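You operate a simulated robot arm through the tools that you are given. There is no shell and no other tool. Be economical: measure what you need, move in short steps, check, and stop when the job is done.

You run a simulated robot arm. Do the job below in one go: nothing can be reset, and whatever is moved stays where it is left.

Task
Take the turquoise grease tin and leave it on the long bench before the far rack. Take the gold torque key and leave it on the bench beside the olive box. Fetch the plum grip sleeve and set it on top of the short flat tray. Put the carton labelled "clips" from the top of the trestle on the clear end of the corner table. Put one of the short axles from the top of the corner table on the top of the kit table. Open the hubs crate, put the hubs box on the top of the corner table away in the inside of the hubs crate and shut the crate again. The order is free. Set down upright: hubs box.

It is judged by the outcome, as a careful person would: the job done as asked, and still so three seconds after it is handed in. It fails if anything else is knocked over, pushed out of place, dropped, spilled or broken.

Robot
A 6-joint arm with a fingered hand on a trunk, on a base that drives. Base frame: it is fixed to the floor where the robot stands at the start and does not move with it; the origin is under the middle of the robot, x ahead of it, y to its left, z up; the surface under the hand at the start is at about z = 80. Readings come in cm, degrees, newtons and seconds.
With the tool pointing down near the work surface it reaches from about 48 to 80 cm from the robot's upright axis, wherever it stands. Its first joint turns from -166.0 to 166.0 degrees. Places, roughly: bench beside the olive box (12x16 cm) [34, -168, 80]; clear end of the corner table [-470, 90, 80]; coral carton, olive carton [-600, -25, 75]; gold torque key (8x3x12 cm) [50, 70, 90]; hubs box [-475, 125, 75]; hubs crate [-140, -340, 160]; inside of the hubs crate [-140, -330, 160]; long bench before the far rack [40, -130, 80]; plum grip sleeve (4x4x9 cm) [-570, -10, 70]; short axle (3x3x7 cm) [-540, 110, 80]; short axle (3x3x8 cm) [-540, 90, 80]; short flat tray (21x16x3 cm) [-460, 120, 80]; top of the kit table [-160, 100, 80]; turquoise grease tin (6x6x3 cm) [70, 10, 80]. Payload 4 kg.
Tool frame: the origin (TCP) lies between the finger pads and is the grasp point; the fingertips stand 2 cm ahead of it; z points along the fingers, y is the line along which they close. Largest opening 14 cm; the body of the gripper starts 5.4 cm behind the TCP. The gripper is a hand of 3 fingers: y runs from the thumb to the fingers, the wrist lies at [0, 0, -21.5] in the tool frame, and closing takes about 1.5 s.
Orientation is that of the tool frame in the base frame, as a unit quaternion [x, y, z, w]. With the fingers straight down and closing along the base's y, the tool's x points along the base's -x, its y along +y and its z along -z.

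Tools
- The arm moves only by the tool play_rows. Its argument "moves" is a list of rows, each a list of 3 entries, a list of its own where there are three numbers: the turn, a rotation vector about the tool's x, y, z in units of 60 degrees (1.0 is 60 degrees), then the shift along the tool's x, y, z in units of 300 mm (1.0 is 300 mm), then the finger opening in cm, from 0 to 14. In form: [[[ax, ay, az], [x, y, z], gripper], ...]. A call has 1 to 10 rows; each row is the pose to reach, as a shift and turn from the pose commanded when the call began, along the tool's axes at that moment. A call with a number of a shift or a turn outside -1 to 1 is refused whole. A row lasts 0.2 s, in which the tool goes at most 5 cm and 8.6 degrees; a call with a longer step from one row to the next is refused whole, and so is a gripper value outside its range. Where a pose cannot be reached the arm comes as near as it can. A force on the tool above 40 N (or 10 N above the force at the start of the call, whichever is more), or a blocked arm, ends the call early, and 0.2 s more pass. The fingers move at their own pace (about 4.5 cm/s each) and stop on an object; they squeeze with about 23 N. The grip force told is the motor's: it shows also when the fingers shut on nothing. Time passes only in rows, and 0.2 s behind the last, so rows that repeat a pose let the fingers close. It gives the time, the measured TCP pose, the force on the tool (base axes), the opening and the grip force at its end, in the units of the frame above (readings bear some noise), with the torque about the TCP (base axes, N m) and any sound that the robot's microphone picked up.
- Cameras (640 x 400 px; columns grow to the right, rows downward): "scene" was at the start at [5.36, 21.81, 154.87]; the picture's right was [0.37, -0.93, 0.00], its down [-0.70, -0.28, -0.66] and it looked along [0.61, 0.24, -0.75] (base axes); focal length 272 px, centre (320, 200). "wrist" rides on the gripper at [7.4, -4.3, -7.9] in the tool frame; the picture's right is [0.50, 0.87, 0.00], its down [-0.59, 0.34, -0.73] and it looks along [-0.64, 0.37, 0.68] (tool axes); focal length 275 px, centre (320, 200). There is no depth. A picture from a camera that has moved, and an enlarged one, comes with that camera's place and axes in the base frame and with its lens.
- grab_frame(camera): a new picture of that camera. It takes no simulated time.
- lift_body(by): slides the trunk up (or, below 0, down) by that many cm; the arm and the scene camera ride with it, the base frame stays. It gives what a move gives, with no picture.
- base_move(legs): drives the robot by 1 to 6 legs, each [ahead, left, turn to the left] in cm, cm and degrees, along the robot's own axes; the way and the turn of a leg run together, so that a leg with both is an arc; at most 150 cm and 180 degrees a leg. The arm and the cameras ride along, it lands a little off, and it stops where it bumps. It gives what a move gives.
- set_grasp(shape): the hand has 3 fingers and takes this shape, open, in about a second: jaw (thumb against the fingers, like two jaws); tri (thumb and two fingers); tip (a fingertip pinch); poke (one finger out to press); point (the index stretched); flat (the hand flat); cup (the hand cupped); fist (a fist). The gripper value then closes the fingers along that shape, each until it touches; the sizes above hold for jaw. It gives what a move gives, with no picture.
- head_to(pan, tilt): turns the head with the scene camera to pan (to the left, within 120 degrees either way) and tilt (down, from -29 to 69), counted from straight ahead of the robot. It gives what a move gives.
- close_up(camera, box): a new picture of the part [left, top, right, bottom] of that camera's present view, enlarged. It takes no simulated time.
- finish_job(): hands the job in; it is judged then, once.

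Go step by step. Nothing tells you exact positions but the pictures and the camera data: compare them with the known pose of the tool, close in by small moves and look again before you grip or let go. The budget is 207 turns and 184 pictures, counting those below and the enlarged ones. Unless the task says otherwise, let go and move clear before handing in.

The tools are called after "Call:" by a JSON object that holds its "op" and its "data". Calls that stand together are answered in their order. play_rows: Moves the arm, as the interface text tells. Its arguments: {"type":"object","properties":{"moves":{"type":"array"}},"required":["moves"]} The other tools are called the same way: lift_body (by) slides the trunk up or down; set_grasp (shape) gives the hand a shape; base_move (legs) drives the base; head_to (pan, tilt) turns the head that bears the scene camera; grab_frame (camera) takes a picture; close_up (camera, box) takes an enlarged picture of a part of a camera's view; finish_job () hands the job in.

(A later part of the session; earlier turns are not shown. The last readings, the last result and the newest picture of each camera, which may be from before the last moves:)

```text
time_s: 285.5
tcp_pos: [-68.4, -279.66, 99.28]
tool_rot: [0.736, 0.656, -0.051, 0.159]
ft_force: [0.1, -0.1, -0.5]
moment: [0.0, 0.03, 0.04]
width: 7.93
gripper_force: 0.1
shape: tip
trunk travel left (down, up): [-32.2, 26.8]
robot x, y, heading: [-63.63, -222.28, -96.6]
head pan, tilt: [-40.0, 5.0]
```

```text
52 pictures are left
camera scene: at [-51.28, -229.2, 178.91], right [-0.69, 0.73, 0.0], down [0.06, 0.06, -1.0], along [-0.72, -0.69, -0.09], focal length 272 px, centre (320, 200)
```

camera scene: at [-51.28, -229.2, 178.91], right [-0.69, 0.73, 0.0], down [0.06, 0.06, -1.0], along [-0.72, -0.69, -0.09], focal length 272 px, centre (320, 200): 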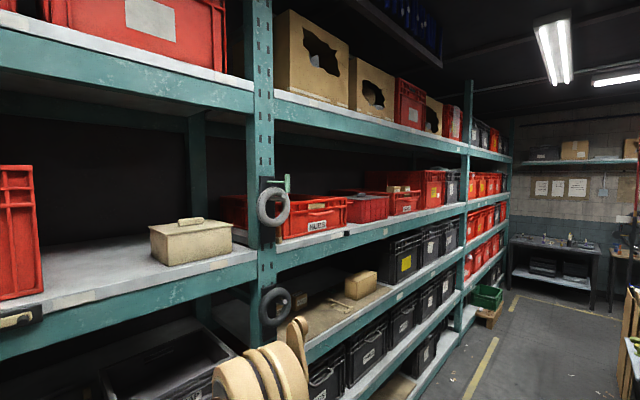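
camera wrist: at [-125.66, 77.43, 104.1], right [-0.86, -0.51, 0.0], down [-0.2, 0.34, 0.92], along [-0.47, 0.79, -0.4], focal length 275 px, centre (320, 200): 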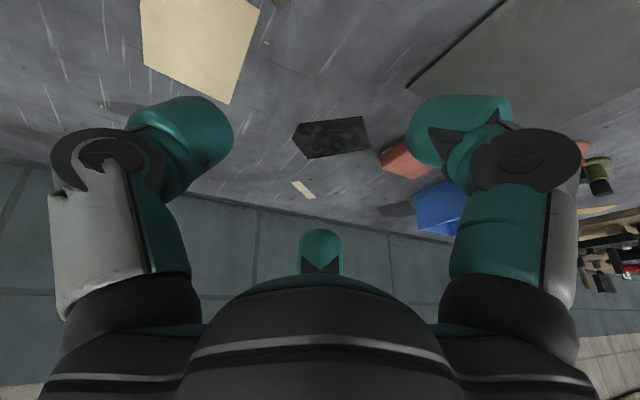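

I see red crates on the rack; one at the centre carries a label. I drive 75 cm right along the rack and look squarely.

Call:
{"op": "base_move", "data": {"legs": [[0, 0, 6.5], [0, -75, 0]]}}

Call:
{"op": "head_to", "data": {"pan": 0, "tilt": 12}}

Call:
{"op": "grab_frame", "data": {"camera": "scene"}}

```text
time_s: 290.1
tcp_pos: [-137.68, -279.28, 99.39]
tool_rot: [0.703, 0.691, -0.042, 0.163]
ft_force: [-0.7, -0.9, -0.6]
moment: [0.04, -0.03, 0.01]
width: 7.94
gripper_force: 0.1
shape: tip
trunk travel left (down, up): [-32.2, 26.8]
robot x, y, heading: [-138.74, -221.72, -90.6]
head pan, tilt: [-40.0, 5.0]
```

```text
time_s: 291.2
tcp_pos: [-137.6, -279.2, 99.42]
tool_rot: [0.702, 0.692, -0.042, 0.162]
ft_force: [-0.3, 0.5, -0.6]
moment: [0.0, 0.01, -0.01]
width: 7.93
gripper_force: 0.0
shape: tip
trunk travel left (down, up): [-32.2, 26.8]
robot x, y, heading: [-138.99, -222.01, -90.9]
head pan, tilt: [0.0, 12.0]
```

```text
51 pictures are left
camera scene: at [-119.93, -229.77, 177.79], right [-1.0, 0.02, 0.0], down [0.0, 0.21, -0.98], along [-0.02, -0.98, -0.21], focal length 272 px, centre (320, 200)
```

scene: 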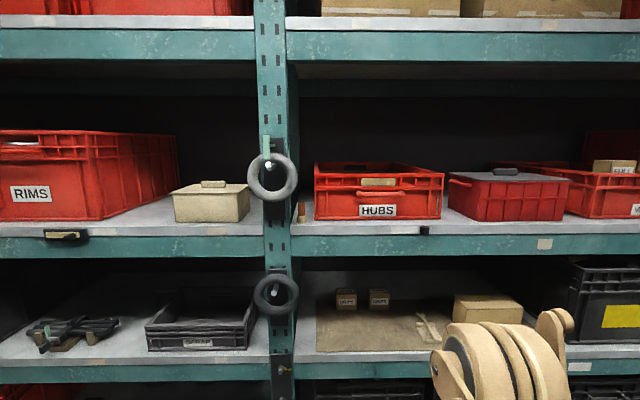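

The crate labelled HUBS is at the centre. I enlarge it.

Call:
{"op": "close_up", "data": {"camera": "scene", "box": [290, 140, 590, 250]}}

Call:
{"op": "lift_body", "data": {"by": 20}}

Call:
{"op": "head_to", "data": {"pan": 0, "tilt": 30}}

Call:
{"op": "grab_frame", "data": {"camera": "scene"}}

```text
2.13 times, centred on (440, 195) of scene
camera zoom: at [-119.93, -229.77, 177.79], right [-1.0, 0.02, 0.0], down [0.0, 0.21, -0.98], along [-0.02, -0.98, -0.21], focal length 580 px, centre (64, 211)
```

zoom: 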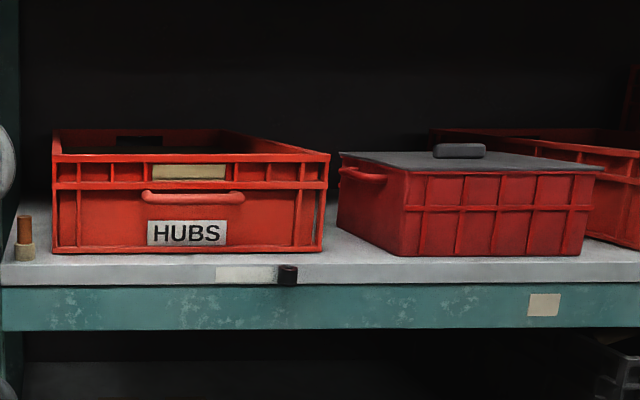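

```text
time_s: 293.4
tcp_pos: [-137.64, -279.24, 119.37]
tool_rot: [0.702, 0.692, -0.042, 0.163]
ft_force: [-0.5, 0.2, 0.5]
moment: [-0.01, 0.0, 0.01]
width: 7.95
gripper_force: 0.0
shape: tip
trunk travel left (down, up): [-52.2, 6.8]
robot x, y, heading: [-138.81, -221.87, -90.7]
head pan, tilt: [0.0, 12.0]
```

```text
time_s: 294.2
tcp_pos: [-137.63, -279.28, 119.42]
tool_rot: [0.702, 0.692, -0.042, 0.163]
ft_force: [0.1, 0.4, 0.0]
moment: [-0.02, 0.02, 0.02]
width: 7.95
gripper_force: 0.2
shape: tip
trunk travel left (down, up): [-52.2, 6.8]
robot x, y, heading: [-139.25, -222.01, -90.7]
head pan, tilt: [0.0, 30.0]
```

```text
49 pictures are left
camera scene: at [-119.92, -229.49, 194.88], right [-1.0, 0.01, 0.0], down [0.01, 0.5, -0.87], along [-0.01, -0.87, -0.5], focal length 272 px, centre (320, 200)
```

scene: 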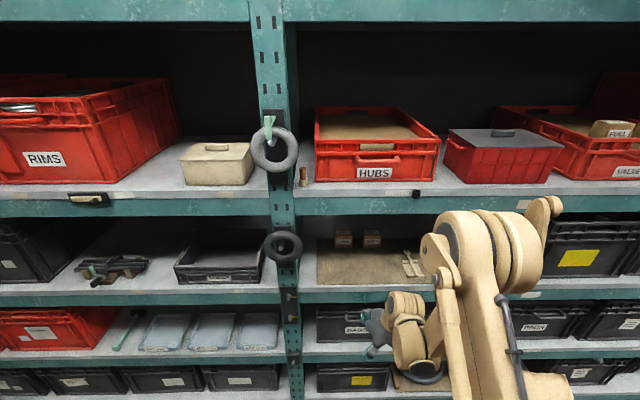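

I look into the crate from above.

Call:
{"op": "close_up", "data": {"camera": "scene", "box": [290, 90, 470, 200]}}

```text
3.56 times, centred on (380, 145) of scene
camera zoom: at [-119.92, -229.49, 194.88], right [-1.0, 0.01, 0.0], down [0.01, 0.5, -0.87], along [-0.01, -0.87, -0.5], focal length 966 px, centre (107, 396)
```

zoom: 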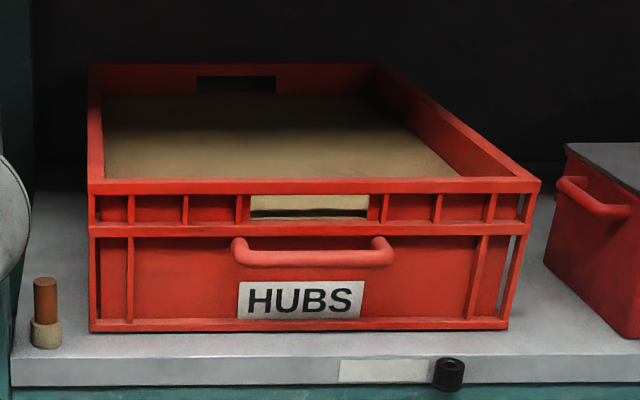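

The crate's visible tan deck sits only 4 cm below the rim, so the compartment is underneath, behind the front panel with the bar handle (about [−140, −315, 161]). I turn the hand to point horizontally with a vertical pinch, in two halves.

Call:
{"op": "play_rows", "data": {"moves": [[[0.062, -0.0875, -0.082], [-0.015, 0.01, -0.05], 8], [[0.125, -0.175, -0.165], [-0.03, 0.02, -0.1], 8], [[0.187, -0.2625, -0.247], [-0.05, 0.03, -0.16], 8], [[0.249, -0.35, -0.329], [-0.065, 0.04, -0.21], 8], [[0.312, -0.4375, -0.412], [-0.08, 0.05, -0.26], 8], [[0.374, -0.525, -0.494], [-0.095, 0.057, -0.315], 8]]}}

Call:
{"op": "play_rows", "data": {"moves": [[[0.062, -0.0875, -0.082], [0, 0, 0], 7], [[0.125, -0.175, -0.165], [0, 0, 0], 7], [[0.187, -0.2625, -0.247], [0, 0, 0], 7], [[0.249, -0.35, -0.329], [0, 0, 0], 6], [[0.312, -0.4375, -0.412], [0, 0, 0], 6], [[0.374, -0.525, -0.494], [0, 0, 0], 6], [[0.374, -0.525, -0.494], [0, 0, 0], 6]]}}

```text
time_s: 295.6
tcp_pos: [-137.53, -283.09, 134.02]
tool_rot: [0.485, 0.755, -0.398, 0.188]
ft_force: [0.4, -0.2, 0.7]
moment: [0.06, -0.04, 0.01]
width: 7.96
gripper_force: 0.0
shape: tip
out of reach, approached as far as the arm can: row 1, 2, 3, 4, 5, 6
trunk travel left (down, up): [-52.2, 6.8]
robot x, y, heading: [-138.8, -221.82, -90.6]
head pan, tilt: [0.0, 30.0]
```

```text
time_s: 297.2
tcp_pos: [-137.33, -292.54, 142.53]
tool_rot: [0.183, 0.684, -0.683, 0.181]
ft_force: [-0.6, -0.3, -0.6]
moment: [0.0, 0.01, -0.03]
width: 6.01
gripper_force: 0.0
shape: tip
out of reach, approached as far as the arm can: row 1, 2, 3, 4, 5, 6, 7
trunk travel left (down, up): [-52.2, 6.8]
robot x, y, heading: [-138.97, -221.88, -90.9]
head pan, tilt: [0.0, 30.0]
```

The hand now points horizontally at the rack. I raise it level with the handle and look.

Call:
{"op": "play_rows", "data": {"moves": [[[0, 0, 0], [-0.05, -0.12, 0], 6], [[0, 0, 0], [-0.1, -0.25, 0], 6], [[0, 0, 0], [-0.15, -0.38, 0], 6], [[0, 0, 0], [-0.2, -0.5, 0], 6], [[0, 0, 0], [-0.225, -0.595, 0], 6], [[0, 0, 0], [-0.225, -0.595, 0.1], 6], [[0, 0, 0], [-0.225, -0.595, 0.2], 6], [[0, 0, 0], [-0.225, -0.595, 0.2], 6]]}}

Call:
{"op": "grab_frame", "data": {"camera": "wrist"}}

Call:
{"op": "grab_frame", "data": {"camera": "scene"}}

```text
time_s: 299.0
tcp_pos: [-139.9, -298.48, 161.27]
tool_rot: [-0.183, -0.683, 0.684, -0.181]
ft_force: [0.3, -0.3, 0.4]
moment: [0.01, 0.01, 0.0]
width: 6.04
gripper_force: 0.0
shape: tip
trunk travel left (down, up): [-52.2, 6.8]
robot x, y, heading: [-138.99, -221.89, -91.1]
head pan, tilt: [0.0, 30.0]
```

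```text
47 pictures are left
camera wrist: at [-148.54, -290.6, 161.47], right [0.0, 0.0, -1.0], down [0.68, 0.73, 0.0], along [0.73, -0.68, 0.0], focal length 275 px, centre (320, 200)
```

wrist: 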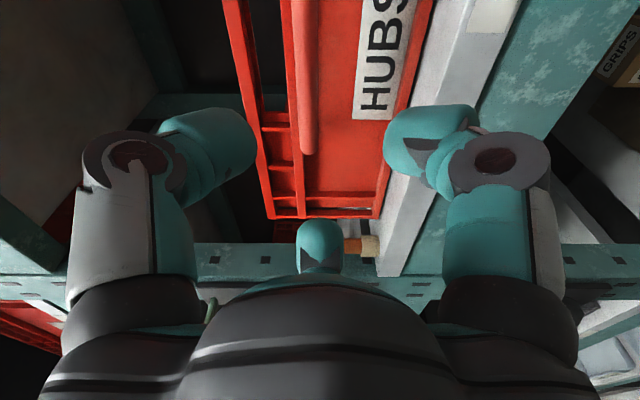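

```text
46 pictures are left
camera scene: at [-119.92, -229.33, 194.88], right [-1.0, 0.01, 0.0], down [0.01, 0.5, -0.87], along [-0.01, -0.87, -0.5], focal length 272 px, centre (320, 200)
```

scene: 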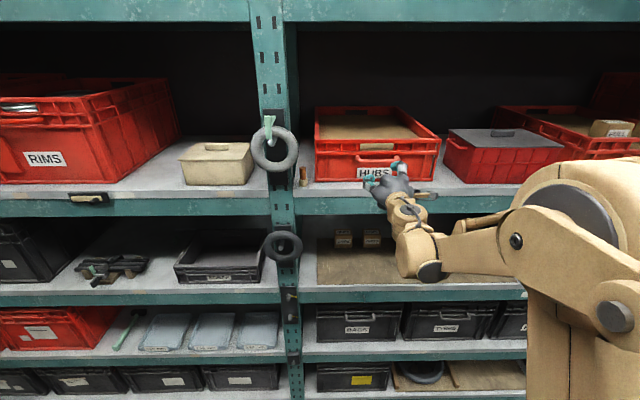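

The handle bar is at about z 162.7, y −312.5. I move forward so it lies between the fingertips.

Call:
{"op": "play_rows", "data": {"moves": [[[0, 0, 0], [-0.015, -0.046, 0.12], 6], [[0, 0, 0], [-0.015, -0.046, 0.25], 6], [[0, 0, 0], [-0.015, -0.046, 0.35], 6], [[0, 0, 0], [-0.015, -0.046, 0.42], 6], [[0, 0, 0], [-0.015, -0.046, 0.42], 6]]}}

Call:
{"op": "grab_frame", "data": {"camera": "wrist"}}

Call:
{"op": "close_up", "data": {"camera": "scene", "box": [300, 120, 460, 230]}}

```text
time_s: 300.0
tcp_pos: [-139.71, -309.37, 163.63]
tool_rot: [-0.181, -0.681, 0.685, -0.185]
ft_force: [4.6, 31.8, 35.7]
moment: [0.05, -1.15, 1.03]
width: 6.14
gripper_force: 0.0
shape: tip
trunk travel left (down, up): [-52.2, 6.8]
robot x, y, heading: [-138.9, -221.98, -90.8]
head pan, tilt: [0.0, 30.0]
stopped in row 5: the force on the tool passed its limit at 58 N (the readings are from after the stop); the commanded pose is now the measured one
```

```text
45 pictures are left
camera wrist: at [-148.34, -301.52, 163.8], right [0.0, -0.01, -1.0], down [0.68, 0.74, -0.01], along [0.74, -0.68, 0.0], focal length 275 px, centre (320, 200)
```

wrist: 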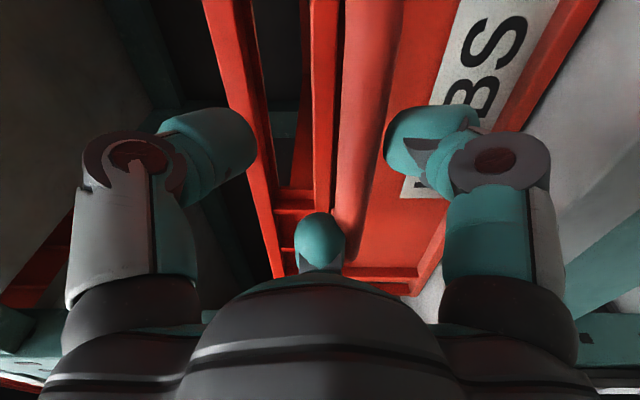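

```text
3.64 times, centred on (380, 175) of scene
camera zoom: at [-119.84, -227.57, 194.99], right [-1.0, 0.01, 0.0], down [0.01, 0.49, -0.87], along [-0.01, -0.87, -0.49], focal length 988 px, centre (102, 291)
```

zoom: 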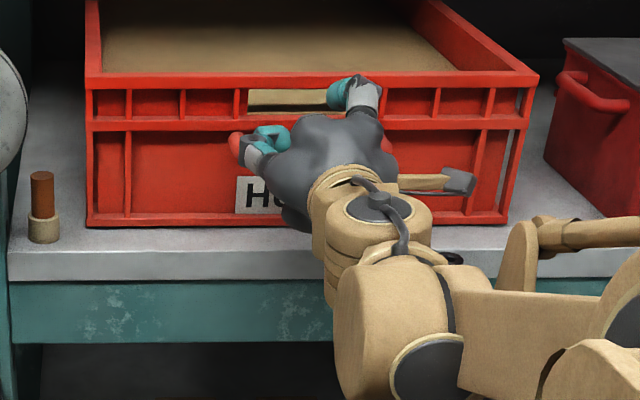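

The third finger bumps the bar's front. I back off, roll 30° so that two fingers pass below and the thumb above the bar, and open to 10 cm.

Call:
{"op": "play_rows", "data": {"moves": [[[0, 0, 0], [0, 0, -0.1], 7], [[0, 0, 0], [0.01, 0.02, -0.2], 8], [[0, 0, -0.125], [0.01, 0.02, -0.2], 9], [[0, 0, -0.25], [0.01, 0.02, -0.2], 10], [[0, 0, -0.375], [0.01, 0.02, -0.2], 10], [[0, 0, -0.5], [0.01, 0.02, -0.2], 10], [[0, 0, -0.5], [0.01, 0.02, -0.2], 10]]}}

Call:
{"op": "set_grasp", "data": {"shape": "jaw"}}

Call:
{"op": "grab_frame", "data": {"camera": "wrist"}}

```text
time_s: 300.4
tcp_pos: [-140.4, -308.53, 163.51]
tool_rot: [-0.188, -0.679, 0.686, -0.182]
ft_force: [-4.1, 6.8, 41.6]
moment: [-0.67, -1.38, 0.21]
width: 6.83
gripper_force: 0.1
shape: tip
trunk travel left (down, up): [-52.2, 6.8]
robot x, y, heading: [-138.8, -221.93, -90.9]
head pan, tilt: [0.0, 30.0]
stopped in row 1: the force on the tool passed its limit at 80 N (the readings are from after the stop); the commanded pose is now the measured one
```

```text
time_s: 301.2
tcp_pos: [-140.67, -308.25, 163.55]
tool_rot: [-0.188, -0.679, 0.686, -0.182]
ft_force: [-15.9, 27.5, 28.4]
moment: [-0.32, -1.23, 1.03]
width: 11.25
gripper_force: 0.0
shape: jaw
trunk travel left (down, up): [-52.2, 6.8]
robot x, y, heading: [-139.01, -222.0, -90.8]
head pan, tilt: [0.0, 30.0]
```

```text
43 pictures are left
camera wrist: at [-149.4, -300.38, 163.62], right [0.01, -0.01, -1.0], down [0.69, 0.73, 0.0], along [0.73, -0.69, 0.01], focal length 275 px, centre (320, 200)
```

wrist: 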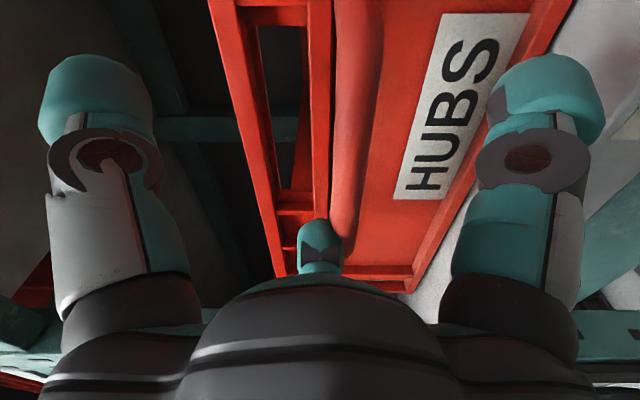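

The third finger is lightly wedged at the bar. I ease the hand up and out in small steps.

Call:
{"op": "play_rows", "data": {"moves": [[[0, 0, 0], [-0.008, -0.014, 0], 11], [[0, 0, 0], [-0.015, -0.028, -0.01], 11], [[0, 0, 0], [-0.015, -0.028, -0.04], 11], [[0, 0, 0], [-0.015, -0.028, -0.08], 11], [[0, 0, 0], [-0.015, -0.028, -0.15], 11], [[0, 0, 0], [-0.015, -0.028, -0.22], 11]]}}

Call:
{"op": "close_up", "data": {"camera": "scene", "box": [300, 80, 460, 200]}}

```text
time_s: 302.6
tcp_pos: [-140.16, -302.63, 163.97]
tool_rot: [-0.185, -0.683, 0.683, -0.181]
ft_force: [-0.5, 0.7, -0.2]
moment: [0.03, 0.03, 0.03]
width: 11.03
gripper_force: 0.1
shape: jaw
trunk travel left (down, up): [-52.2, 6.8]
robot x, y, heading: [-139.17, -221.94, -90.7]
head pan, tilt: [0.0, 30.0]
```

```text
3.33 times, centred on (380, 140) of scene
camera zoom: at [-119.85, -229.19, 194.88], right [-1.0, 0.01, 0.0], down [0.01, 0.5, -0.87], along [-0.01, -0.87, -0.5], focal length 906 px, centre (120, 400)
```

zoom: 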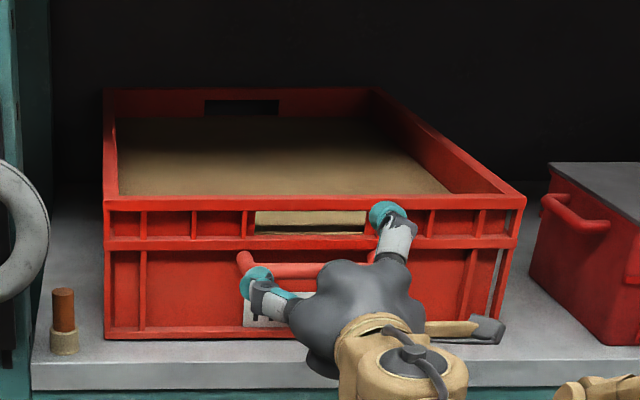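

Free again, crate in place. Now I roll the hand 30° and lower slightly.

Call:
{"op": "play_rows", "data": {"moves": [[[0, 0, -0.125], [0.01, 0.02, 0], 10], [[0, 0, -0.25], [0.015, 0.03, 0], 10], [[0, 0, -0.375], [0.02, 0.038, 0], 10], [[0, 0, -0.5], [0.02, 0.038, 0], 10], [[0, 0, -0.5], [0.02, 0.038, 0], 10]]}}

Call:
{"op": "grab_frame", "data": {"camera": "wrist"}}

```text
time_s: 303.9
tcp_pos: [-140.01, -302.92, 162.49]
tool_rot: [0.003, 0.708, -0.706, -0.001]
ft_force: [0.3, 0.1, 0.5]
moment: [0.01, 0.0, 0.0]
width: 10.05
gripper_force: 0.0
shape: jaw
trunk travel left (down, up): [-52.2, 6.8]
robot x, y, heading: [-139.17, -222.26, -91.0]
head pan, tilt: [0.0, 30.0]
```

```text
41 pictures are left
camera wrist: at [-147.58, -294.99, 166.98], right [-0.5, 0.0, -0.87], down [0.59, 0.73, -0.34], along [0.63, -0.68, -0.37], focal length 275 px, centre (320, 200)
```

wrist: 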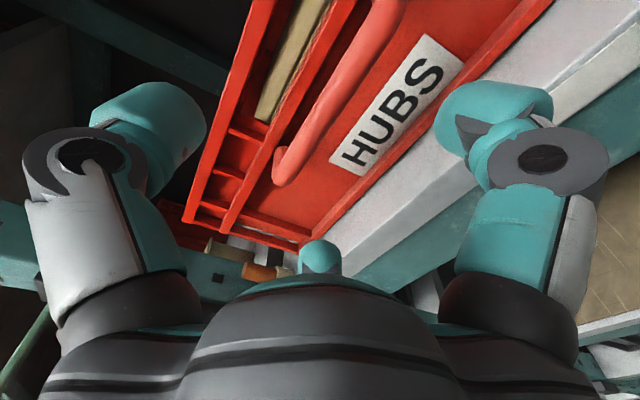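

The bar now passes between thumb (above) and fingers (below). I move forward onto it.

Call:
{"op": "play_rows", "data": {"moves": [[[0, 0, 0], [0, 0.017, 0.1], 10], [[0, 0, 0], [0, 0.017, 0.2], 10], [[0, 0, 0], [0, 0.017, 0.27], 10], [[0, 0, 0], [0, 0.017, 0.32], 10], [[0, 0, 0], [0, 0.017, 0.32], 10]]}}

Call:
{"op": "grab_frame", "data": {"camera": "wrist"}}

```text
time_s: 305.1
tcp_pos: [-140.24, -311.78, 162.29]
tool_rot: [-0.003, -0.706, 0.708, 0.002]
ft_force: [-2.1, 21.8, 0.7]
moment: [0.67, 0.15, 0.66]
width: 9.96
gripper_force: 0.1
shape: jaw
trunk travel left (down, up): [-52.2, 6.8]
robot x, y, heading: [-138.87, -221.72, -91.0]
head pan, tilt: [0.0, 30.0]
```

```text
40 pictures are left
camera wrist: at [-147.7, -303.86, 166.65], right [-0.5, 0.0, -0.87], down [0.59, 0.73, -0.34], along [0.63, -0.68, -0.36], focal length 275 px, centre (320, 200)
```

wrist: 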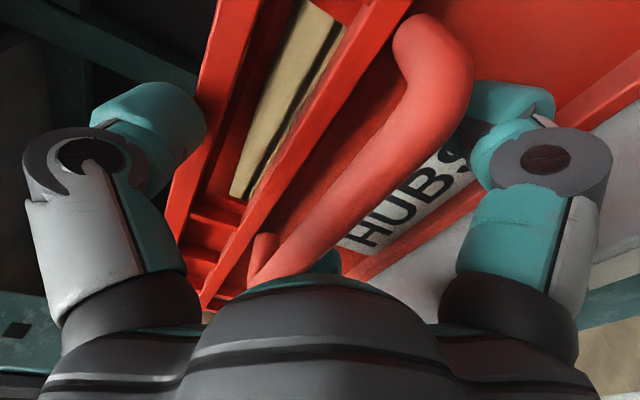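

The fingers surround the bar, one fingertip just touching the panel. I close.

Call:
{"op": "play_rows", "data": {"moves": [[[0, 0, 0], [0, 0, -0.012], 9], [[0, 0, 0], [0, 0, -0.012], 7], [[0, 0, 0], [0, 0, -0.012], 5], [[0, 0, 0], [0, 0, -0.012], 3], [[0, 0, 0], [0, 0, -0.012], 1], [[0, 0, 0], [0, 0, -0.012], 0.5], [[0, 0, 0], [0, 0, -0.012], 0.5], [[0, 0, 0], [0, 0, -0.012], 0.5], [[0, 0, 0], [0, 0, -0.012], 0.5]]}}

Call:
{"op": "play_rows", "data": {"moves": [[[0, 0, 0], [0, 0, -0.03], 0.5], [[0, 0, 0], [0, 0, -0.06], 0.5], [[0, 0, 0], [0, 0, -0.1], 0.5], [[0, 0, 0], [0, 0, -0.13], 0.5]]}}

Call:
{"op": "close_up", "data": {"camera": "scene", "box": [300, 80, 460, 200]}}

```text
time_s: 306.5
tcp_pos: [-140.09, -311.77, 161.71]
tool_rot: [0.004, 0.707, -0.707, -0.002]
ft_force: [0.5, 20.8, -32.7]
moment: [-0.58, -0.01, 0.03]
width: 1.86
gripper_force: 23.2
shape: jaw
trunk travel left (down, up): [-52.2, 6.8]
robot x, y, heading: [-139.02, -221.7, -90.9]
head pan, tilt: [0.0, 30.0]
stopped in row 7: the force on the tool passed its limit at 42 N (the readings are from after the stop); the commanded pose is now the measured one
```

```text
time_s: 307.5
tcp_pos: [-140.08, -308.66, 161.68]
tool_rot: [0.004, 0.709, -0.706, -0.003]
ft_force: [2.2, -2.9, -33.2]
moment: [-0.28, 0.05, -0.01]
width: 0.82
gripper_force: 22.9
shape: jaw
trunk travel left (down, up): [-52.2, 6.8]
robot x, y, heading: [-138.71, -221.76, -91.0]
head pan, tilt: [0.0, 30.0]
```

```text
3.33 times, centred on (380, 140) of scene
camera zoom: at [-119.81, -230.08, 194.82], right [-1.0, 0.01, 0.0], down [0.01, 0.5, -0.86], along [-0.01, -0.86, -0.5], focal length 906 px, centre (120, 400)
```

zoom: 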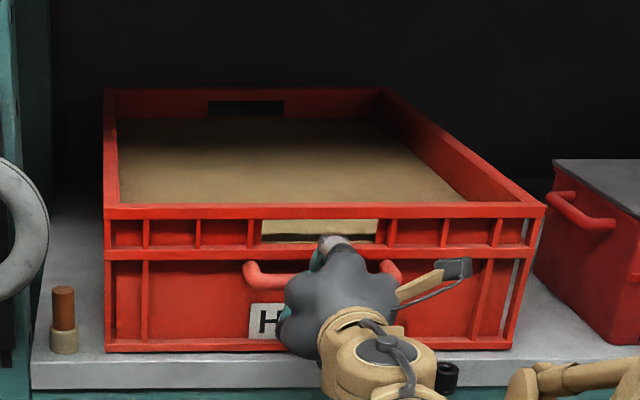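

The whole crate slides like a drawer: pulling the bar drew it 3 cm out. So opening means pulling it out; I pull it 15 cm further, smoothly.

Call:
{"op": "play_rows", "data": {"moves": [[[0, 0, 0], [0, 0.012, -0.04], 0.5], [[0, 0, 0], [0, 0.02, -0.1], 0.5], [[0, 0, 0], [0, 0.025, -0.17], 0.5], [[0, 0, 0], [0, 0.025, -0.24], 0.5], [[0, 0, 0], [0, 0.025, -0.31], 0.5], [[0, 0, 0], [0, 0.025, -0.38], 0.5], [[0, 0, 0], [0, 0.025, -0.45], 0.5], [[0, 0, 0], [0, 0.025, -0.5], 0.5]]}}

Call:
{"op": "grab_frame", "data": {"camera": "scene"}}

```text
time_s: 309.3
tcp_pos: [-139.99, -292.84, 161.37]
tool_rot: [0.003, 0.707, -0.707, -0.002]
ft_force: [-1.6, -3.0, 8.3]
moment: [0.11, 0.04, 0.0]
width: 0.86
gripper_force: 23.1
shape: jaw
trunk travel left (down, up): [-52.2, 6.8]
robot x, y, heading: [-138.65, -221.99, -90.8]
head pan, tilt: [0.0, 30.0]
```

```text
38 pictures are left
camera scene: at [-119.92, -229.24, 194.88], right [-1.0, 0.01, 0.0], down [0.01, 0.5, -0.87], along [-0.01, -0.87, -0.5], focal length 272 px, centre (320, 200)
```

scene: 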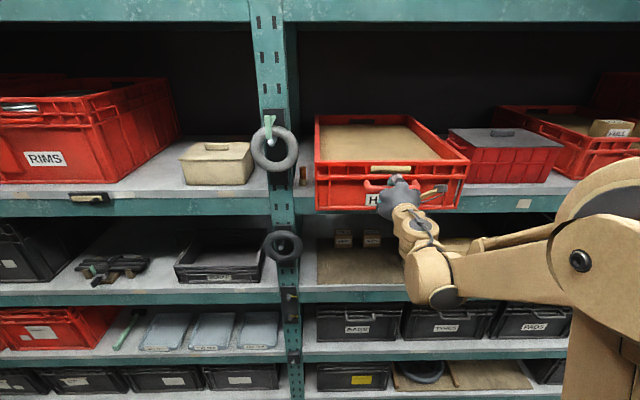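

The crate is out by about 19 cm. I open the hand, back off 4 cm with the base, and raise nothing until clear.

Call:
{"op": "play_rows", "data": {"moves": [[[0, 0, 0], [0, 0, 0], 3], [[0, 0, 0], [0, 0, 0], 6], [[0, 0, 0], [0, 0, 0], 8], [[0, 0, 0], [0, 0, 0], 10], [[0, 0, 0], [0, 0, 0], 10], [[0, 0, 0], [0, 0, 0], 10]]}}

Call:
{"op": "base_move", "data": {"legs": [[-5, 0, 0]]}}

Call:
{"op": "grab_frame", "data": {"camera": "wrist"}}

```text
time_s: 310.7
tcp_pos: [-140.08, -292.77, 161.3]
tool_rot: [-0.004, -0.707, 0.707, 0.002]
ft_force: [-1.4, 3.9, 0.6]
moment: [0.06, 0.0, 0.22]
width: 9.81
gripper_force: 0.1
shape: jaw
trunk travel left (down, up): [-52.2, 6.8]
robot x, y, heading: [-138.71, -222.19, -91.0]
head pan, tilt: [0.0, 30.0]
```

```text
time_s: 311.6
tcp_pos: [-140.1, -287.87, 161.33]
tool_rot: [0.004, 0.708, -0.707, -0.002]
ft_force: [0.3, -0.2, 0.1]
moment: [0.01, 0.02, 0.02]
width: 9.97
gripper_force: 0.1
shape: jaw
trunk travel left (down, up): [-52.2, 6.8]
robot x, y, heading: [-138.57, -216.86, -90.5]
head pan, tilt: [0.0, 30.0]
```

```text
37 pictures are left
camera wrist: at [-147.56, -280.1, 165.74], right [-0.5, 0.0, -0.87], down [0.59, 0.73, -0.34], along [0.63, -0.68, -0.37], focal length 275 px, centre (320, 200)
```

wrist: 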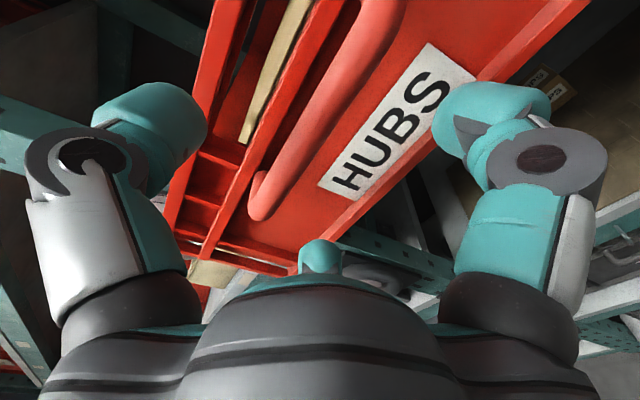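

Clear of the handle. I drive west along the rack, then north around the island to the corner table, and turn to face it.

Call:
{"op": "base_move", "data": {"legs": [[0, -150, 0], [0, -150, 0], [-110, 0, 0], [-105, 0, 0]]}}

Call:
{"op": "head_to", "data": {"pan": 0, "tilt": 35}}

```text
time_s: 316.7
tcp_pos: [-250.16, -286.53, 161.06]
tool_rot: [0.043, 0.707, -0.705, -0.04]
ft_force: [0.1, -1.1, -0.1]
moment: [-0.01, 0.03, 0.06]
width: 9.98
gripper_force: 0.1
shape: jaw
trunk travel left (down, up): [-52.2, 6.8]
robot x, y, heading: [-241.05, -215.42, -97.0]
head pan, tilt: [0.0, 30.0]
stopped in leg 1: the robot was blocked; the commanded pose is now the measured one
```

```text
time_s: 317.4
tcp_pos: [-249.77, -286.02, 161.17]
tool_rot: [0.042, 0.707, -0.705, -0.04]
ft_force: [0.1, 0.7, -0.6]
moment: [0.04, 0.02, -0.01]
width: 9.97
gripper_force: 0.0
shape: jaw
trunk travel left (down, up): [-52.2, 6.8]
robot x, y, heading: [-241.16, -215.9, -97.1]
head pan, tilt: [0.0, 35.0]
```

The base is blocked by something low. I look right and down.

Call:
{"op": "head_to", "data": {"pan": -90, "tilt": 45}}

Call:
{"op": "grab_frame", "data": {"camera": "scene"}}

```text
time_s: 319.0
tcp_pos: [-249.89, -286.22, 161.26]
tool_rot: [0.041, 0.707, -0.705, -0.04]
ft_force: [-0.3, 0.0, 0.8]
moment: [0.01, 0.01, 0.02]
width: 9.96
gripper_force: 0.0
shape: jaw
trunk travel left (down, up): [-52.2, 6.8]
robot x, y, heading: [-241.0, -215.58, -96.9]
head pan, tilt: [-90.0, 45.0]
```

```text
36 pictures are left
camera scene: at [-229.77, -215.04, 192.62], right [0.12, 0.99, 0.0], down [0.7, -0.09, -0.71], along [-0.7, 0.09, -0.71], focal length 272 px, centre (320, 200)
```

scene: 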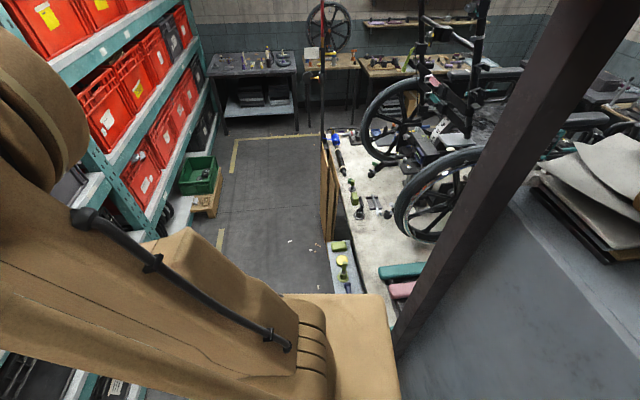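

The wheelchair platform blocks the west aisle, so I return by the known east route.

Call:
{"op": "base_move", "data": {"legs": [[0, 20, 0], [0, 0, 6.5], [0, 130, 0], [0, 45, 0], [-110, 0, 0], [-105, 0, 0]]}}

```text
time_s: 339.8
tcp_pos: [-53.07, -73.26, 161.34]
tool_rot: [0.028, -0.706, 0.707, -0.03]
ft_force: [-0.1, 0.2, 0.6]
moment: [-0.04, 0.01, 0.02]
width: 9.95
gripper_force: 0.1
shape: jaw
trunk travel left (down, up): [-52.2, 6.8]
robot x, y, heading: [-57.68, -2.29, -85.9]
head pan, tilt: [-90.0, 45.0]
```

Now I turn to face west and drive along the main aisle.

Call:
{"op": "base_move", "data": {"legs": [[0, 0, -94], [120, 0, 0], [120, 0, 0], [120, 0, 0]]}}

```text
time_s: 361.5
tcp_pos: [-496.43, -32.96, 161.3]
tool_rot: [0.476, 0.524, -0.524, -0.473]
ft_force: [0.1, 0.7, 0.3]
moment: [0.0, -0.02, -0.01]
width: 9.97
gripper_force: 0.1
shape: jaw
trunk travel left (down, up): [-52.2, 6.8]
robot x, y, heading: [-425.62, -26.44, -174.7]
head pan, tilt: [-90.0, 45.0]
```

I lower the trunk, turn the hand to point down (fingers toward me, thumb far), then turn to the corner table.

Call:
{"op": "lift_body", "data": {"by": -32}}

Call:
{"op": "play_rows", "data": {"moves": [[[-0.125, 0, 0], [0, 0, 0], 12], [[-0.25, 0, 0], [0, 0, 0], 12], [[-0.375, 0, 0], [0, 0, 0], 12], [[-0.5, 0, 0], [0, 0, 0], 12], [[-0.625, 0, 0], [0, 0, 0], 12], [[-0.75, 0, 0], [0, 0, 0], 12]]}}

Call:
{"op": "play_rows", "data": {"moves": [[[-0.125, 0, 0], [0, 0, 0], 12], [[-0.25, 0, 0], [0, 0, 0], 12], [[-0.375, 0, 0], [0, 0, 0], 12], [[-0.5, 0, 0], [0, 0, 0], 12], [[-0.625, 0, 0], [0, 0, 0], 12], [[-0.75, 0, 0], [0, 0, 0], 12]]}}

Call:
{"op": "base_move", "data": {"legs": [[55, 0, -5.5], [0, 0, -90], [30, 0, 0]]}}

Call:
{"op": "head_to", "data": {"pan": 15, "tilt": 45}}

Call:
{"op": "grab_frame", "data": {"camera": "scene"}}

```text
time_s: 364.7
tcp_pos: [-496.47, -32.7, 129.37]
tool_rot: [0.476, 0.524, -0.524, -0.473]
ft_force: [-0.3, -0.3, -0.2]
moment: [-0.01, -0.01, -0.02]
width: 9.97
gripper_force: 0.0
shape: jaw
trunk travel left (down, up): [-20.2, 38.8]
robot x, y, heading: [-425.6, -26.18, -174.8]
head pan, tilt: [-90.0, 45.0]
```

```text
time_s: 366.1
tcp_pos: [-496.43, -27.67, 129.26]
tool_rot: [0.603, 0.693, -0.321, -0.231]
ft_force: [0.1, -0.4, -0.4]
moment: [-0.01, 0.0, -0.01]
width: 11.96
gripper_force: 0.1
shape: jaw
out of reach, approached as far as the arm can: row 1, 2, 3, 4, 5, 6
trunk travel left (down, up): [-20.2, 38.8]
robot x, y, heading: [-425.73, -26.31, -174.9]
head pan, tilt: [-90.0, 45.0]
```

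```text
time_s: 367.5
tcp_pos: [-496.54, -27.6, 129.27]
tool_rot: [0.64, 0.755, -0.115, 0.08]
ft_force: [-0.1, -0.2, 0.2]
moment: [0.01, -0.01, 0.01]
width: 11.98
gripper_force: 0.0
shape: jaw
out of reach, approached as far as the arm can: row 1, 2, 3, 4, 5, 6
trunk travel left (down, up): [-20.2, 38.8]
robot x, y, heading: [-425.44, -26.58, -174.7]
head pan, tilt: [-90.0, 45.0]
```

```text
time_s: 376.1
tcp_pos: [-478.4, 71.63, 129.26]
tool_rot: [0.989, 0.049, -0.136, -0.031]
ft_force: [-0.7, 1.0, -0.7]
moment: [0.0, -0.01, 0.02]
width: 11.99
gripper_force: 0.0
shape: jaw
trunk travel left (down, up): [-20.2, 38.8]
robot x, y, heading: [-482.02, 0.62, 91.6]
head pan, tilt: [-90.0, 45.0]
```

```text
time_s: 377.9
tcp_pos: [-478.4, 71.46, 129.41]
tool_rot: [0.989, 0.049, -0.136, -0.031]
ft_force: [0.1, -0.3, 0.5]
moment: [-0.02, -0.03, -0.03]
width: 11.99
gripper_force: 0.0
shape: jaw
trunk travel left (down, up): [-20.2, 38.8]
robot x, y, heading: [-481.63, 0.44, 91.3]
head pan, tilt: [15.0, 45.0]
```

```text
35 pictures are left
camera scene: at [-502.96, 5.88, 160.62], right [0.96, 0.28, 0.0], down [0.2, -0.68, -0.71], along [-0.2, 0.68, -0.71], focal length 272 px, centre (320, 200)
```

scene: 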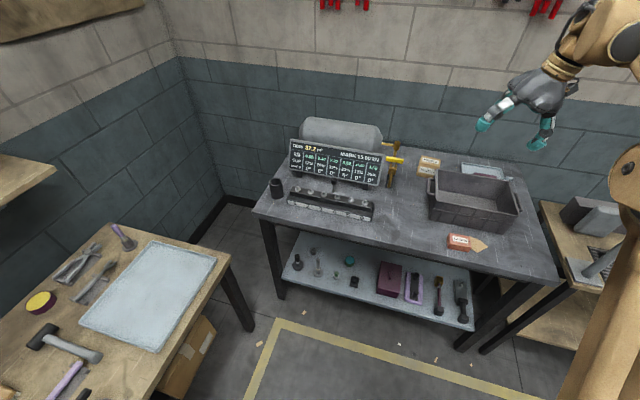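

The hubs box stands at about [−483.7, 115]. I drive up to the table and straighten the hand to vertical above the box.

Call:
{"op": "base_move", "data": {"legs": [[43, 0, -1.3]]}}

Call:
{"op": "play_rows", "data": {"moves": [[[-0.02, 0.087, 0.031], [-0.02, 0, 0.05], 12], [[-0.04, 0.173, 0.063], [-0.05, 0, 0.1], 12], [[-0.06, 0.26, 0.094], [-0.08, 0, 0.2], 12], [[-0.06, 0.26, 0.094], [-0.1, 0, 0.33], 12], [[-0.06, 0.26, 0.094], [-0.12, 0, 0.46], 12], [[-0.06, 0.26, 0.094], [-0.12, 0, 0.46], 12]]}}

Call:
{"op": "close_up", "data": {"camera": "scene", "box": [300, 60, 540, 220]}}

Call:
{"op": "grab_frame", "data": {"camera": "wrist"}}

```text
time_s: 380.5
tcp_pos: [-476.29, 114.7, 129.4]
tool_rot: [0.99, 0.032, -0.136, -0.033]
ft_force: [-0.2, 0.0, 0.0]
moment: [-0.04, 0.0, 0.01]
width: 11.97
gripper_force: 0.1
shape: jaw
trunk travel left (down, up): [-20.2, 38.8]
robot x, y, heading: [-482.33, 44.1, 89.5]
head pan, tilt: [15.0, 45.0]
```

```text
time_s: 381.9
tcp_pos: [-483.73, 115.21, 117.13]
tool_rot: [0.99, -0.018, -0.14, -0.007]
ft_force: [0.2, -0.3, -0.2]
moment: [-0.01, 0.01, 0.0]
width: 11.99
gripper_force: 0.0
shape: jaw
out of reach, approached as far as the arm can: row 1, 2, 3, 4, 5, 6
trunk travel left (down, up): [-20.2, 38.8]
robot x, y, heading: [-482.4, 44.12, 89.6]
head pan, tilt: [15.0, 45.0]
```

```text
2.50 times, centred on (420, 140) of scene
camera zoom: at [-503.17, 50.0, 160.62], right [0.97, 0.25, 0.0], down [0.18, -0.68, -0.71], along [-0.18, 0.68, -0.71], focal length 679 px, centre (70, 350)
```

zoom: 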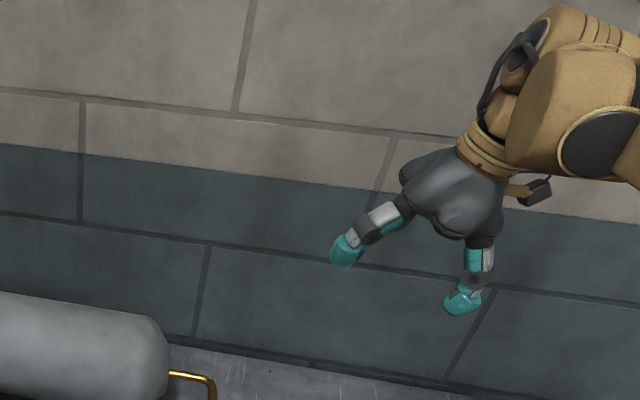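

```text
33 pictures are left
camera wrist: at [-474.41, 118.98, 122.82], right [0.45, -0.88, -0.15], down [-0.37, -0.33, 0.87], along [-0.81, -0.33, -0.48], focal length 275 px, centre (320, 200)
```

wrist: 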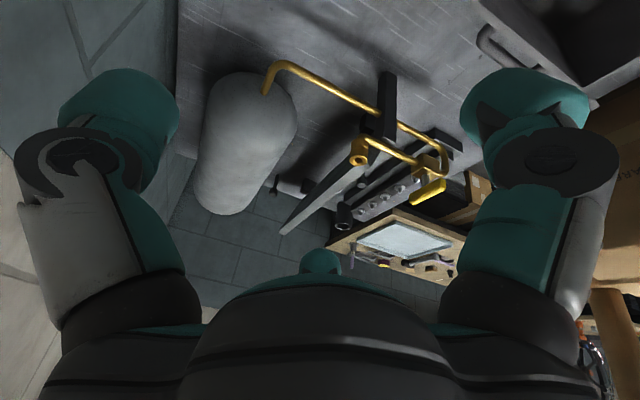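

The wrist hits a joint limit at this yaw, leaving a tilt. The opposite yaw worked before, so I turn the hand half round the other way in steps.

Call:
{"op": "play_rows", "data": {"moves": [[[0.017, 0.018, 0.121], [0, 0, 0], 12], [[0.033, 0.037, 0.242], [0, 0, 0], 12], [[0.05, 0.055, 0.363], [0, 0, 0], 12], [[0.067, 0.073, 0.485], [0, 0, 0], 12], [[0.083, 0.092, 0.606], [0, 0, 0], 12], [[0.1, 0.11, 0.727], [0, 0, 0], 12]]}}

Call:
{"op": "play_rows", "data": {"moves": [[[0.017, 0.018, 0.121], [0, 0, 0], 12], [[0.033, 0.037, 0.242], [0, 0, 0], 12], [[0.05, 0.055, 0.363], [0, 0, 0], 12], [[0.067, 0.073, 0.485], [0, 0, 0], 12], [[0.083, 0.092, 0.606], [0, 0, 0], 12], [[0.1, 0.11, 0.727], [0, 0, 0], 12]]}}

Call:
{"op": "play_rows", "data": {"moves": [[[0, 0, 0.14], [0, 0, 0], 12], [[0, 0, 0.28], [0, 0, 0], 12], [[0, 0, 0.42], [0, 0, 0], 12], [[0, 0, 0.56], [0, 0, 0], 12], [[0, 0, 0.7], [0, 0, 0], 12], [[0, 0, 0.84], [0, 0, 0], 12], [[0, 0, 0.98], [0, 0, 0], 12]]}}

Call:
{"op": "play_rows", "data": {"moves": [[[0, 0, 0.13], [0, 0, 0.05], 12], [[0, 0, 0.26], [0, 0, 0.15], 12], [[0, 0, 0.39], [0, 0, 0.25], 12], [[0, 0, 0.52], [0, 0, 0.35], 12], [[0, 0, 0.52], [0, 0, 0.45], 11], [[0, 0, 0.52], [0, 0, 0.45], 11]]}}

Call:
{"op": "grab_frame", "data": {"camera": "wrist"}}

```text
time_s: 383.3
tcp_pos: [-482.96, 115.14, 117.06]
tool_rot: [0.911, -0.387, -0.141, 0.019]
ft_force: [0.4, 0.1, 0.0]
moment: [0.02, -0.03, -0.02]
width: 11.99
gripper_force: 0.0
shape: jaw
out of reach, approached as far as the arm can: row 3, 4, 5, 6
trunk travel left (down, up): [-20.2, 38.8]
robot x, y, heading: [-482.32, 43.81, 89.5]
head pan, tilt: [15.0, 45.0]
```

```text
time_s: 384.7
tcp_pos: [-483.12, 115.14, 117.1]
tool_rot: [0.703, -0.697, -0.108, 0.09]
ft_force: [-1.1, 0.1, -0.1]
moment: [0.0, 0.0, 0.01]
width: 11.99
gripper_force: 0.0
shape: jaw
out of reach, approached as far as the arm can: row 2, 3, 4, 5, 6
trunk travel left (down, up): [-20.2, 38.8]
robot x, y, heading: [-482.17, 44.03, 89.6]
head pan, tilt: [15.0, 45.0]
```

```text
time_s: 386.3
tcp_pos: [-483.06, 115.1, 117.02]
tool_rot: [-0.27, 0.953, 0.049, -0.131]
ft_force: [0.7, -0.4, 0.3]
moment: [0.02, -0.02, -0.03]
width: 11.99
gripper_force: 0.0
shape: jaw
trunk travel left (down, up): [-20.2, 38.8]
robot x, y, heading: [-482.04, 43.92, 89.9]
head pan, tilt: [15.0, 45.0]
```

```text
time_s: 387.7
tcp_pos: [-483.12, 115.45, 104.9]
tool_rot: [-0.027, 0.989, 0.015, -0.144]
ft_force: [0.1, -0.2, -0.5]
moment: [0.01, -0.02, 0.02]
width: 11.07
gripper_force: 0.0
shape: jaw
out of reach, approached as far as the arm can: row 4, 5, 6
trunk travel left (down, up): [-20.2, 38.8]
robot x, y, heading: [-482.46, 44.18, 89.7]
head pan, tilt: [15.0, 45.0]
```

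```text
32 pictures are left
camera wrist: at [-487.89, 110.48, 114.64], right [-0.52, 0.84, 0.18], down [0.76, 0.35, 0.55], along [0.4, 0.42, -0.82], focal length 275 px, centre (320, 200)
```

wrist: 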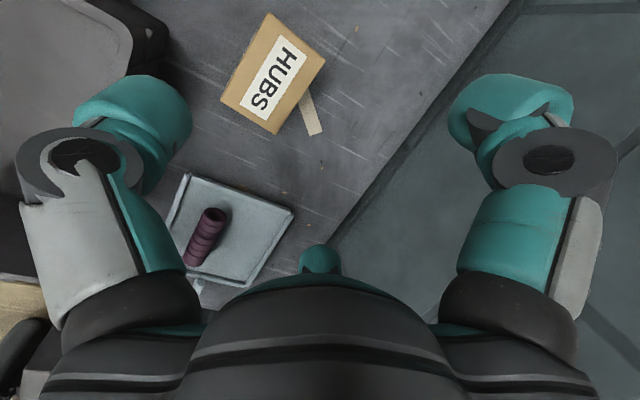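

The box (9 × 6 cm, long side along x) is at [−484.5, 113.6]. I take out the remaining 16° tilt while centring above it.

Call:
{"op": "play_rows", "data": {"moves": [[[0, -0.1, 0], [-0.015, -0.024, 0.05], 10], [[0, -0.2, 0], [-0.03, -0.048, 0.12], 10], [[0, -0.277, 0], [-0.045, -0.071, 0.22], 9.5], [[0, -0.277, 0], [-0.045, -0.071, 0.328], 9.5], [[0, -0.277, 0], [-0.045, -0.071, 0.328], 9.5]]}}

Call:
{"op": "grab_frame", "data": {"camera": "wrist"}}

```text
time_s: 388.9
tcp_pos: [-481.98, 113.08, 95.15]
tool_rot: [-0.016, 0.99, 0.031, -0.137]
ft_force: [1.2, -0.5, -0.5]
moment: [-0.01, 0.01, -0.01]
width: 9.57
gripper_force: 0.1
shape: jaw
out of reach, approached as far as the arm can: row 1, 2, 3, 4, 5
trunk travel left (down, up): [-20.2, 38.8]
robot x, y, heading: [-482.39, 44.28, 89.4]
head pan, tilt: [15.0, 45.0]
```

```text
31 pictures are left
camera wrist: at [-486.93, 108.07, 104.63], right [-0.5, 0.84, 0.19], down [0.76, 0.32, 0.57], along [0.42, 0.43, -0.8], focal length 275 px, centre (320, 200)
```

wrist: 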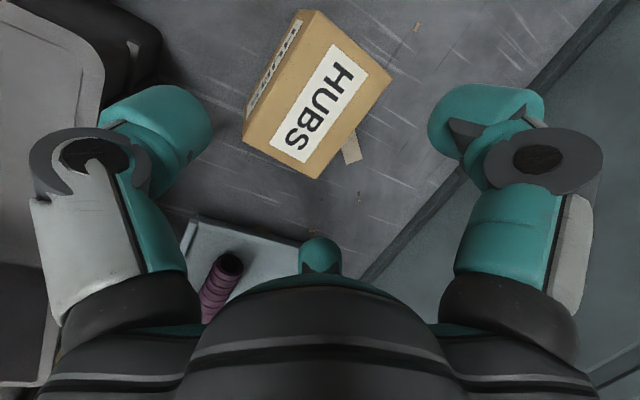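

The arm keeps a 16° sideways lean here, which is harmless since the box keeps level as long as I hold this attitude. I go down around the box.

Call:
{"op": "play_rows", "data": {"moves": [[[0, 0, 0], [-0.01, 0, 0.1], 9.5], [[0, 0, 0], [-0.02, 0, 0.2], 9.5], [[0, 0, 0], [-0.028, -0.002, 0.3], 9.5], [[0, 0, 0], [-0.034, -0.002, 0.355], 9.5], [[0, 0, 0], [-0.034, -0.002, 0.355], 9.5]]}}

Call:
{"op": "grab_frame", "data": {"camera": "wrist"}}

```text
time_s: 390.1
tcp_pos: [-482.78, 113.5, 84.78]
tool_rot: [-0.022, 0.99, 0.033, -0.137]
ft_force: [-0.7, -0.5, 4.8]
moment: [-0.03, 0.0, 0.0]
width: 9.61
gripper_force: 0.0
shape: jaw
out of reach, approached as far as the arm can: row 2, 3, 4, 5
trunk travel left (down, up): [-20.2, 38.8]
robot x, y, heading: [-482.32, 44.05, 89.3]
head pan, tilt: [15.0, 45.0]
```

```text
30 pictures are left
camera wrist: at [-487.64, 108.3, 94.13], right [-0.51, 0.84, 0.2], down [0.75, 0.33, 0.57], along [0.41, 0.44, -0.8], focal length 275 px, centre (320, 200)
```

wrist: 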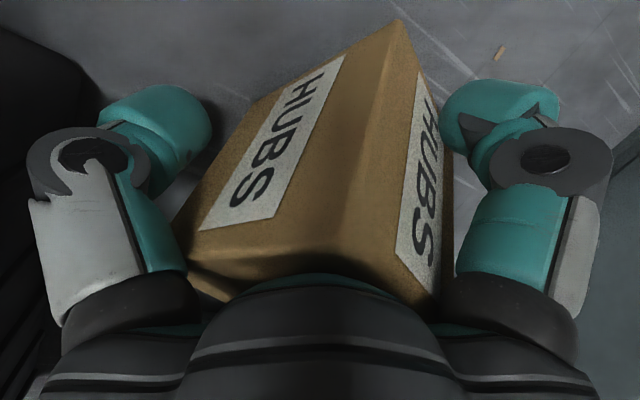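

One finger seems to have landed on the box's top and tipped it. I lift straight off and look.

Call:
{"op": "play_rows", "data": {"moves": [[[0, 0, 0], [0.02, 0.005, -0.06], 9.5], [[0, 0, 0], [0.05, 0.01, -0.16], 10], [[0, 0, 0], [0.08, 0.015, -0.3], 11], [[0, 0, 0], [0.1, 0.02, -0.42], 12], [[0, 0, 0], [0.1, 0.02, -0.42], 12]]}}

Call:
{"op": "grab_frame", "data": {"camera": "wrist"}}

```text
time_s: 391.3
tcp_pos: [-481.76, 113.36, 97.55]
tool_rot: [-0.016, 0.99, 0.03, -0.138]
ft_force: [0.2, 0.3, 0.0]
moment: [-0.01, 0.0, -0.01]
width: 11.94
gripper_force: 0.0
shape: jaw
out of reach, approached as far as the arm can: row 1
trunk travel left (down, up): [-20.2, 38.8]
robot x, y, heading: [-481.94, 44.15, 89.2]
head pan, tilt: [15.0, 45.0]
```

```text
29 pictures are left
camera wrist: at [-486.83, 108.2, 106.96], right [-0.5, 0.84, 0.19], down [0.76, 0.32, 0.57], along [0.42, 0.43, -0.8], focal length 275 px, centre (320, 200)
```

wrist: 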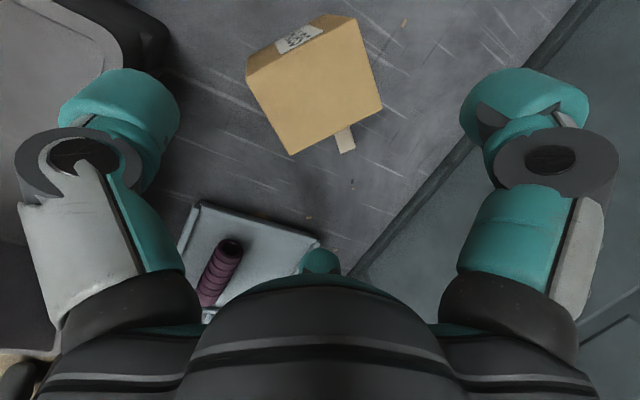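

The box has rolled onto another face. I look at it closely to know how it now lies.

Call:
{"op": "head_to", "data": {"pan": -15, "tilt": 48}}

Call:
{"op": "close_up", "data": {"camera": "wrist", "box": [220, 0, 420, 170]}}

Call:
{"op": "grab_frame", "data": {"camera": "scene"}}

```text
time_s: 392.3
tcp_pos: [-481.88, 113.31, 97.54]
tool_rot: [-0.016, 0.99, 0.031, -0.137]
ft_force: [-0.3, 0.3, 0.2]
moment: [0.01, 0.01, 0.02]
width: 11.98
gripper_force: 0.1
shape: jaw
trunk travel left (down, up): [-20.2, 38.8]
robot x, y, heading: [-482.35, 44.36, 89.7]
head pan, tilt: [-15.0, 48.0]
```

```text
2.35 times, centred on (320, 85) of wrist
camera zoom: at [-486.83, 108.18, 106.94], right [-0.5, 0.84, 0.19], down [0.76, 0.32, 0.57], along [0.42, 0.43, -0.8], focal length 648 px, centre (320, 471)
```

zoom: 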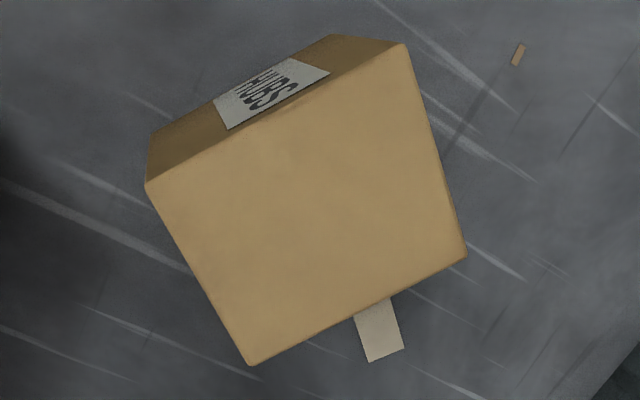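

```text
27 pictures are left
camera scene: at [-499.06, 49.75, 160.2], right [0.96, -0.27, 0.0], down [-0.2, -0.72, -0.67], along [0.18, 0.64, -0.74], focal length 272 px, centre (320, 200)
```

scene: 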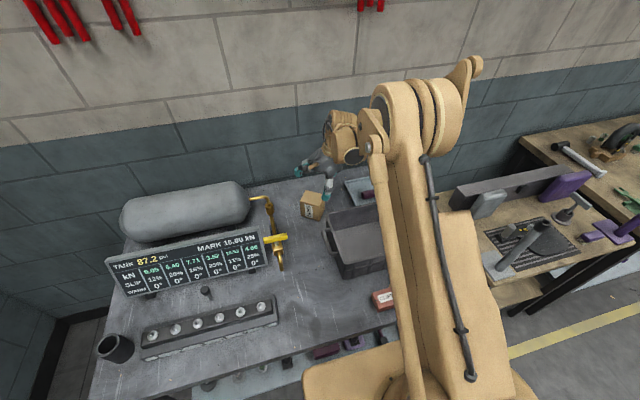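

Its plain back is up, the top label faces toward me-left, long axis turned 35°. My plan: pick it by its ends from above, set it at the table's front edge with the label side toward me, regrip horizontally and then turn the hand down so it ends upright. First I align the pinch with its long axis.

Call:
{"op": "play_rows", "data": {"moves": [[[0.03, -0.061, -0.098], [0.02, 0.003, 0], 12], [[0.059, -0.122, -0.195], [0.043, 0.006, 0.01], 12], [[0.088, -0.184, -0.293], [0.065, 0.009, 0.02], 12], [[0.117, -0.245, -0.39], [0.086, 0.012, 0.025], 12], [[0.117, -0.245, -0.39], [0.086, 0.012, 0.025], 12]]}}

Call:
{"op": "grab_frame", "data": {"camera": "wrist"}}

```text
time_s: 393.5
tcp_pos: [-484.77, 113.58, 97.75]
tool_rot: [-0.218, 0.966, 0.038, -0.135]
ft_force: [-0.9, 0.0, 0.1]
moment: [0.0, 0.03, 0.01]
width: 11.97
gripper_force: 0.1
shape: jaw
out of reach, approached as far as the arm can: row 1, 2, 3, 4, 5
trunk travel left (down, up): [-20.2, 38.8]
robot x, y, heading: [-481.87, 44.04, 89.5]
head pan, tilt: [-15.0, 48.0]
```

```text
26 pictures are left
camera wrist: at [-487.4, 106.36, 106.7], right [-0.79, 0.57, 0.24], down [0.57, 0.55, 0.61], along [0.21, 0.62, -0.76], focal length 275 px, centre (320, 200)
```

wrist: 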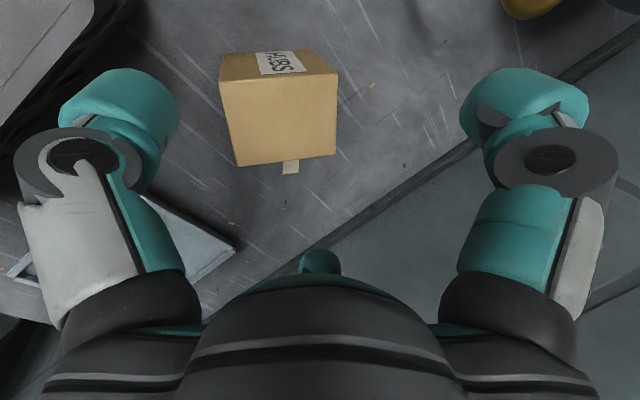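

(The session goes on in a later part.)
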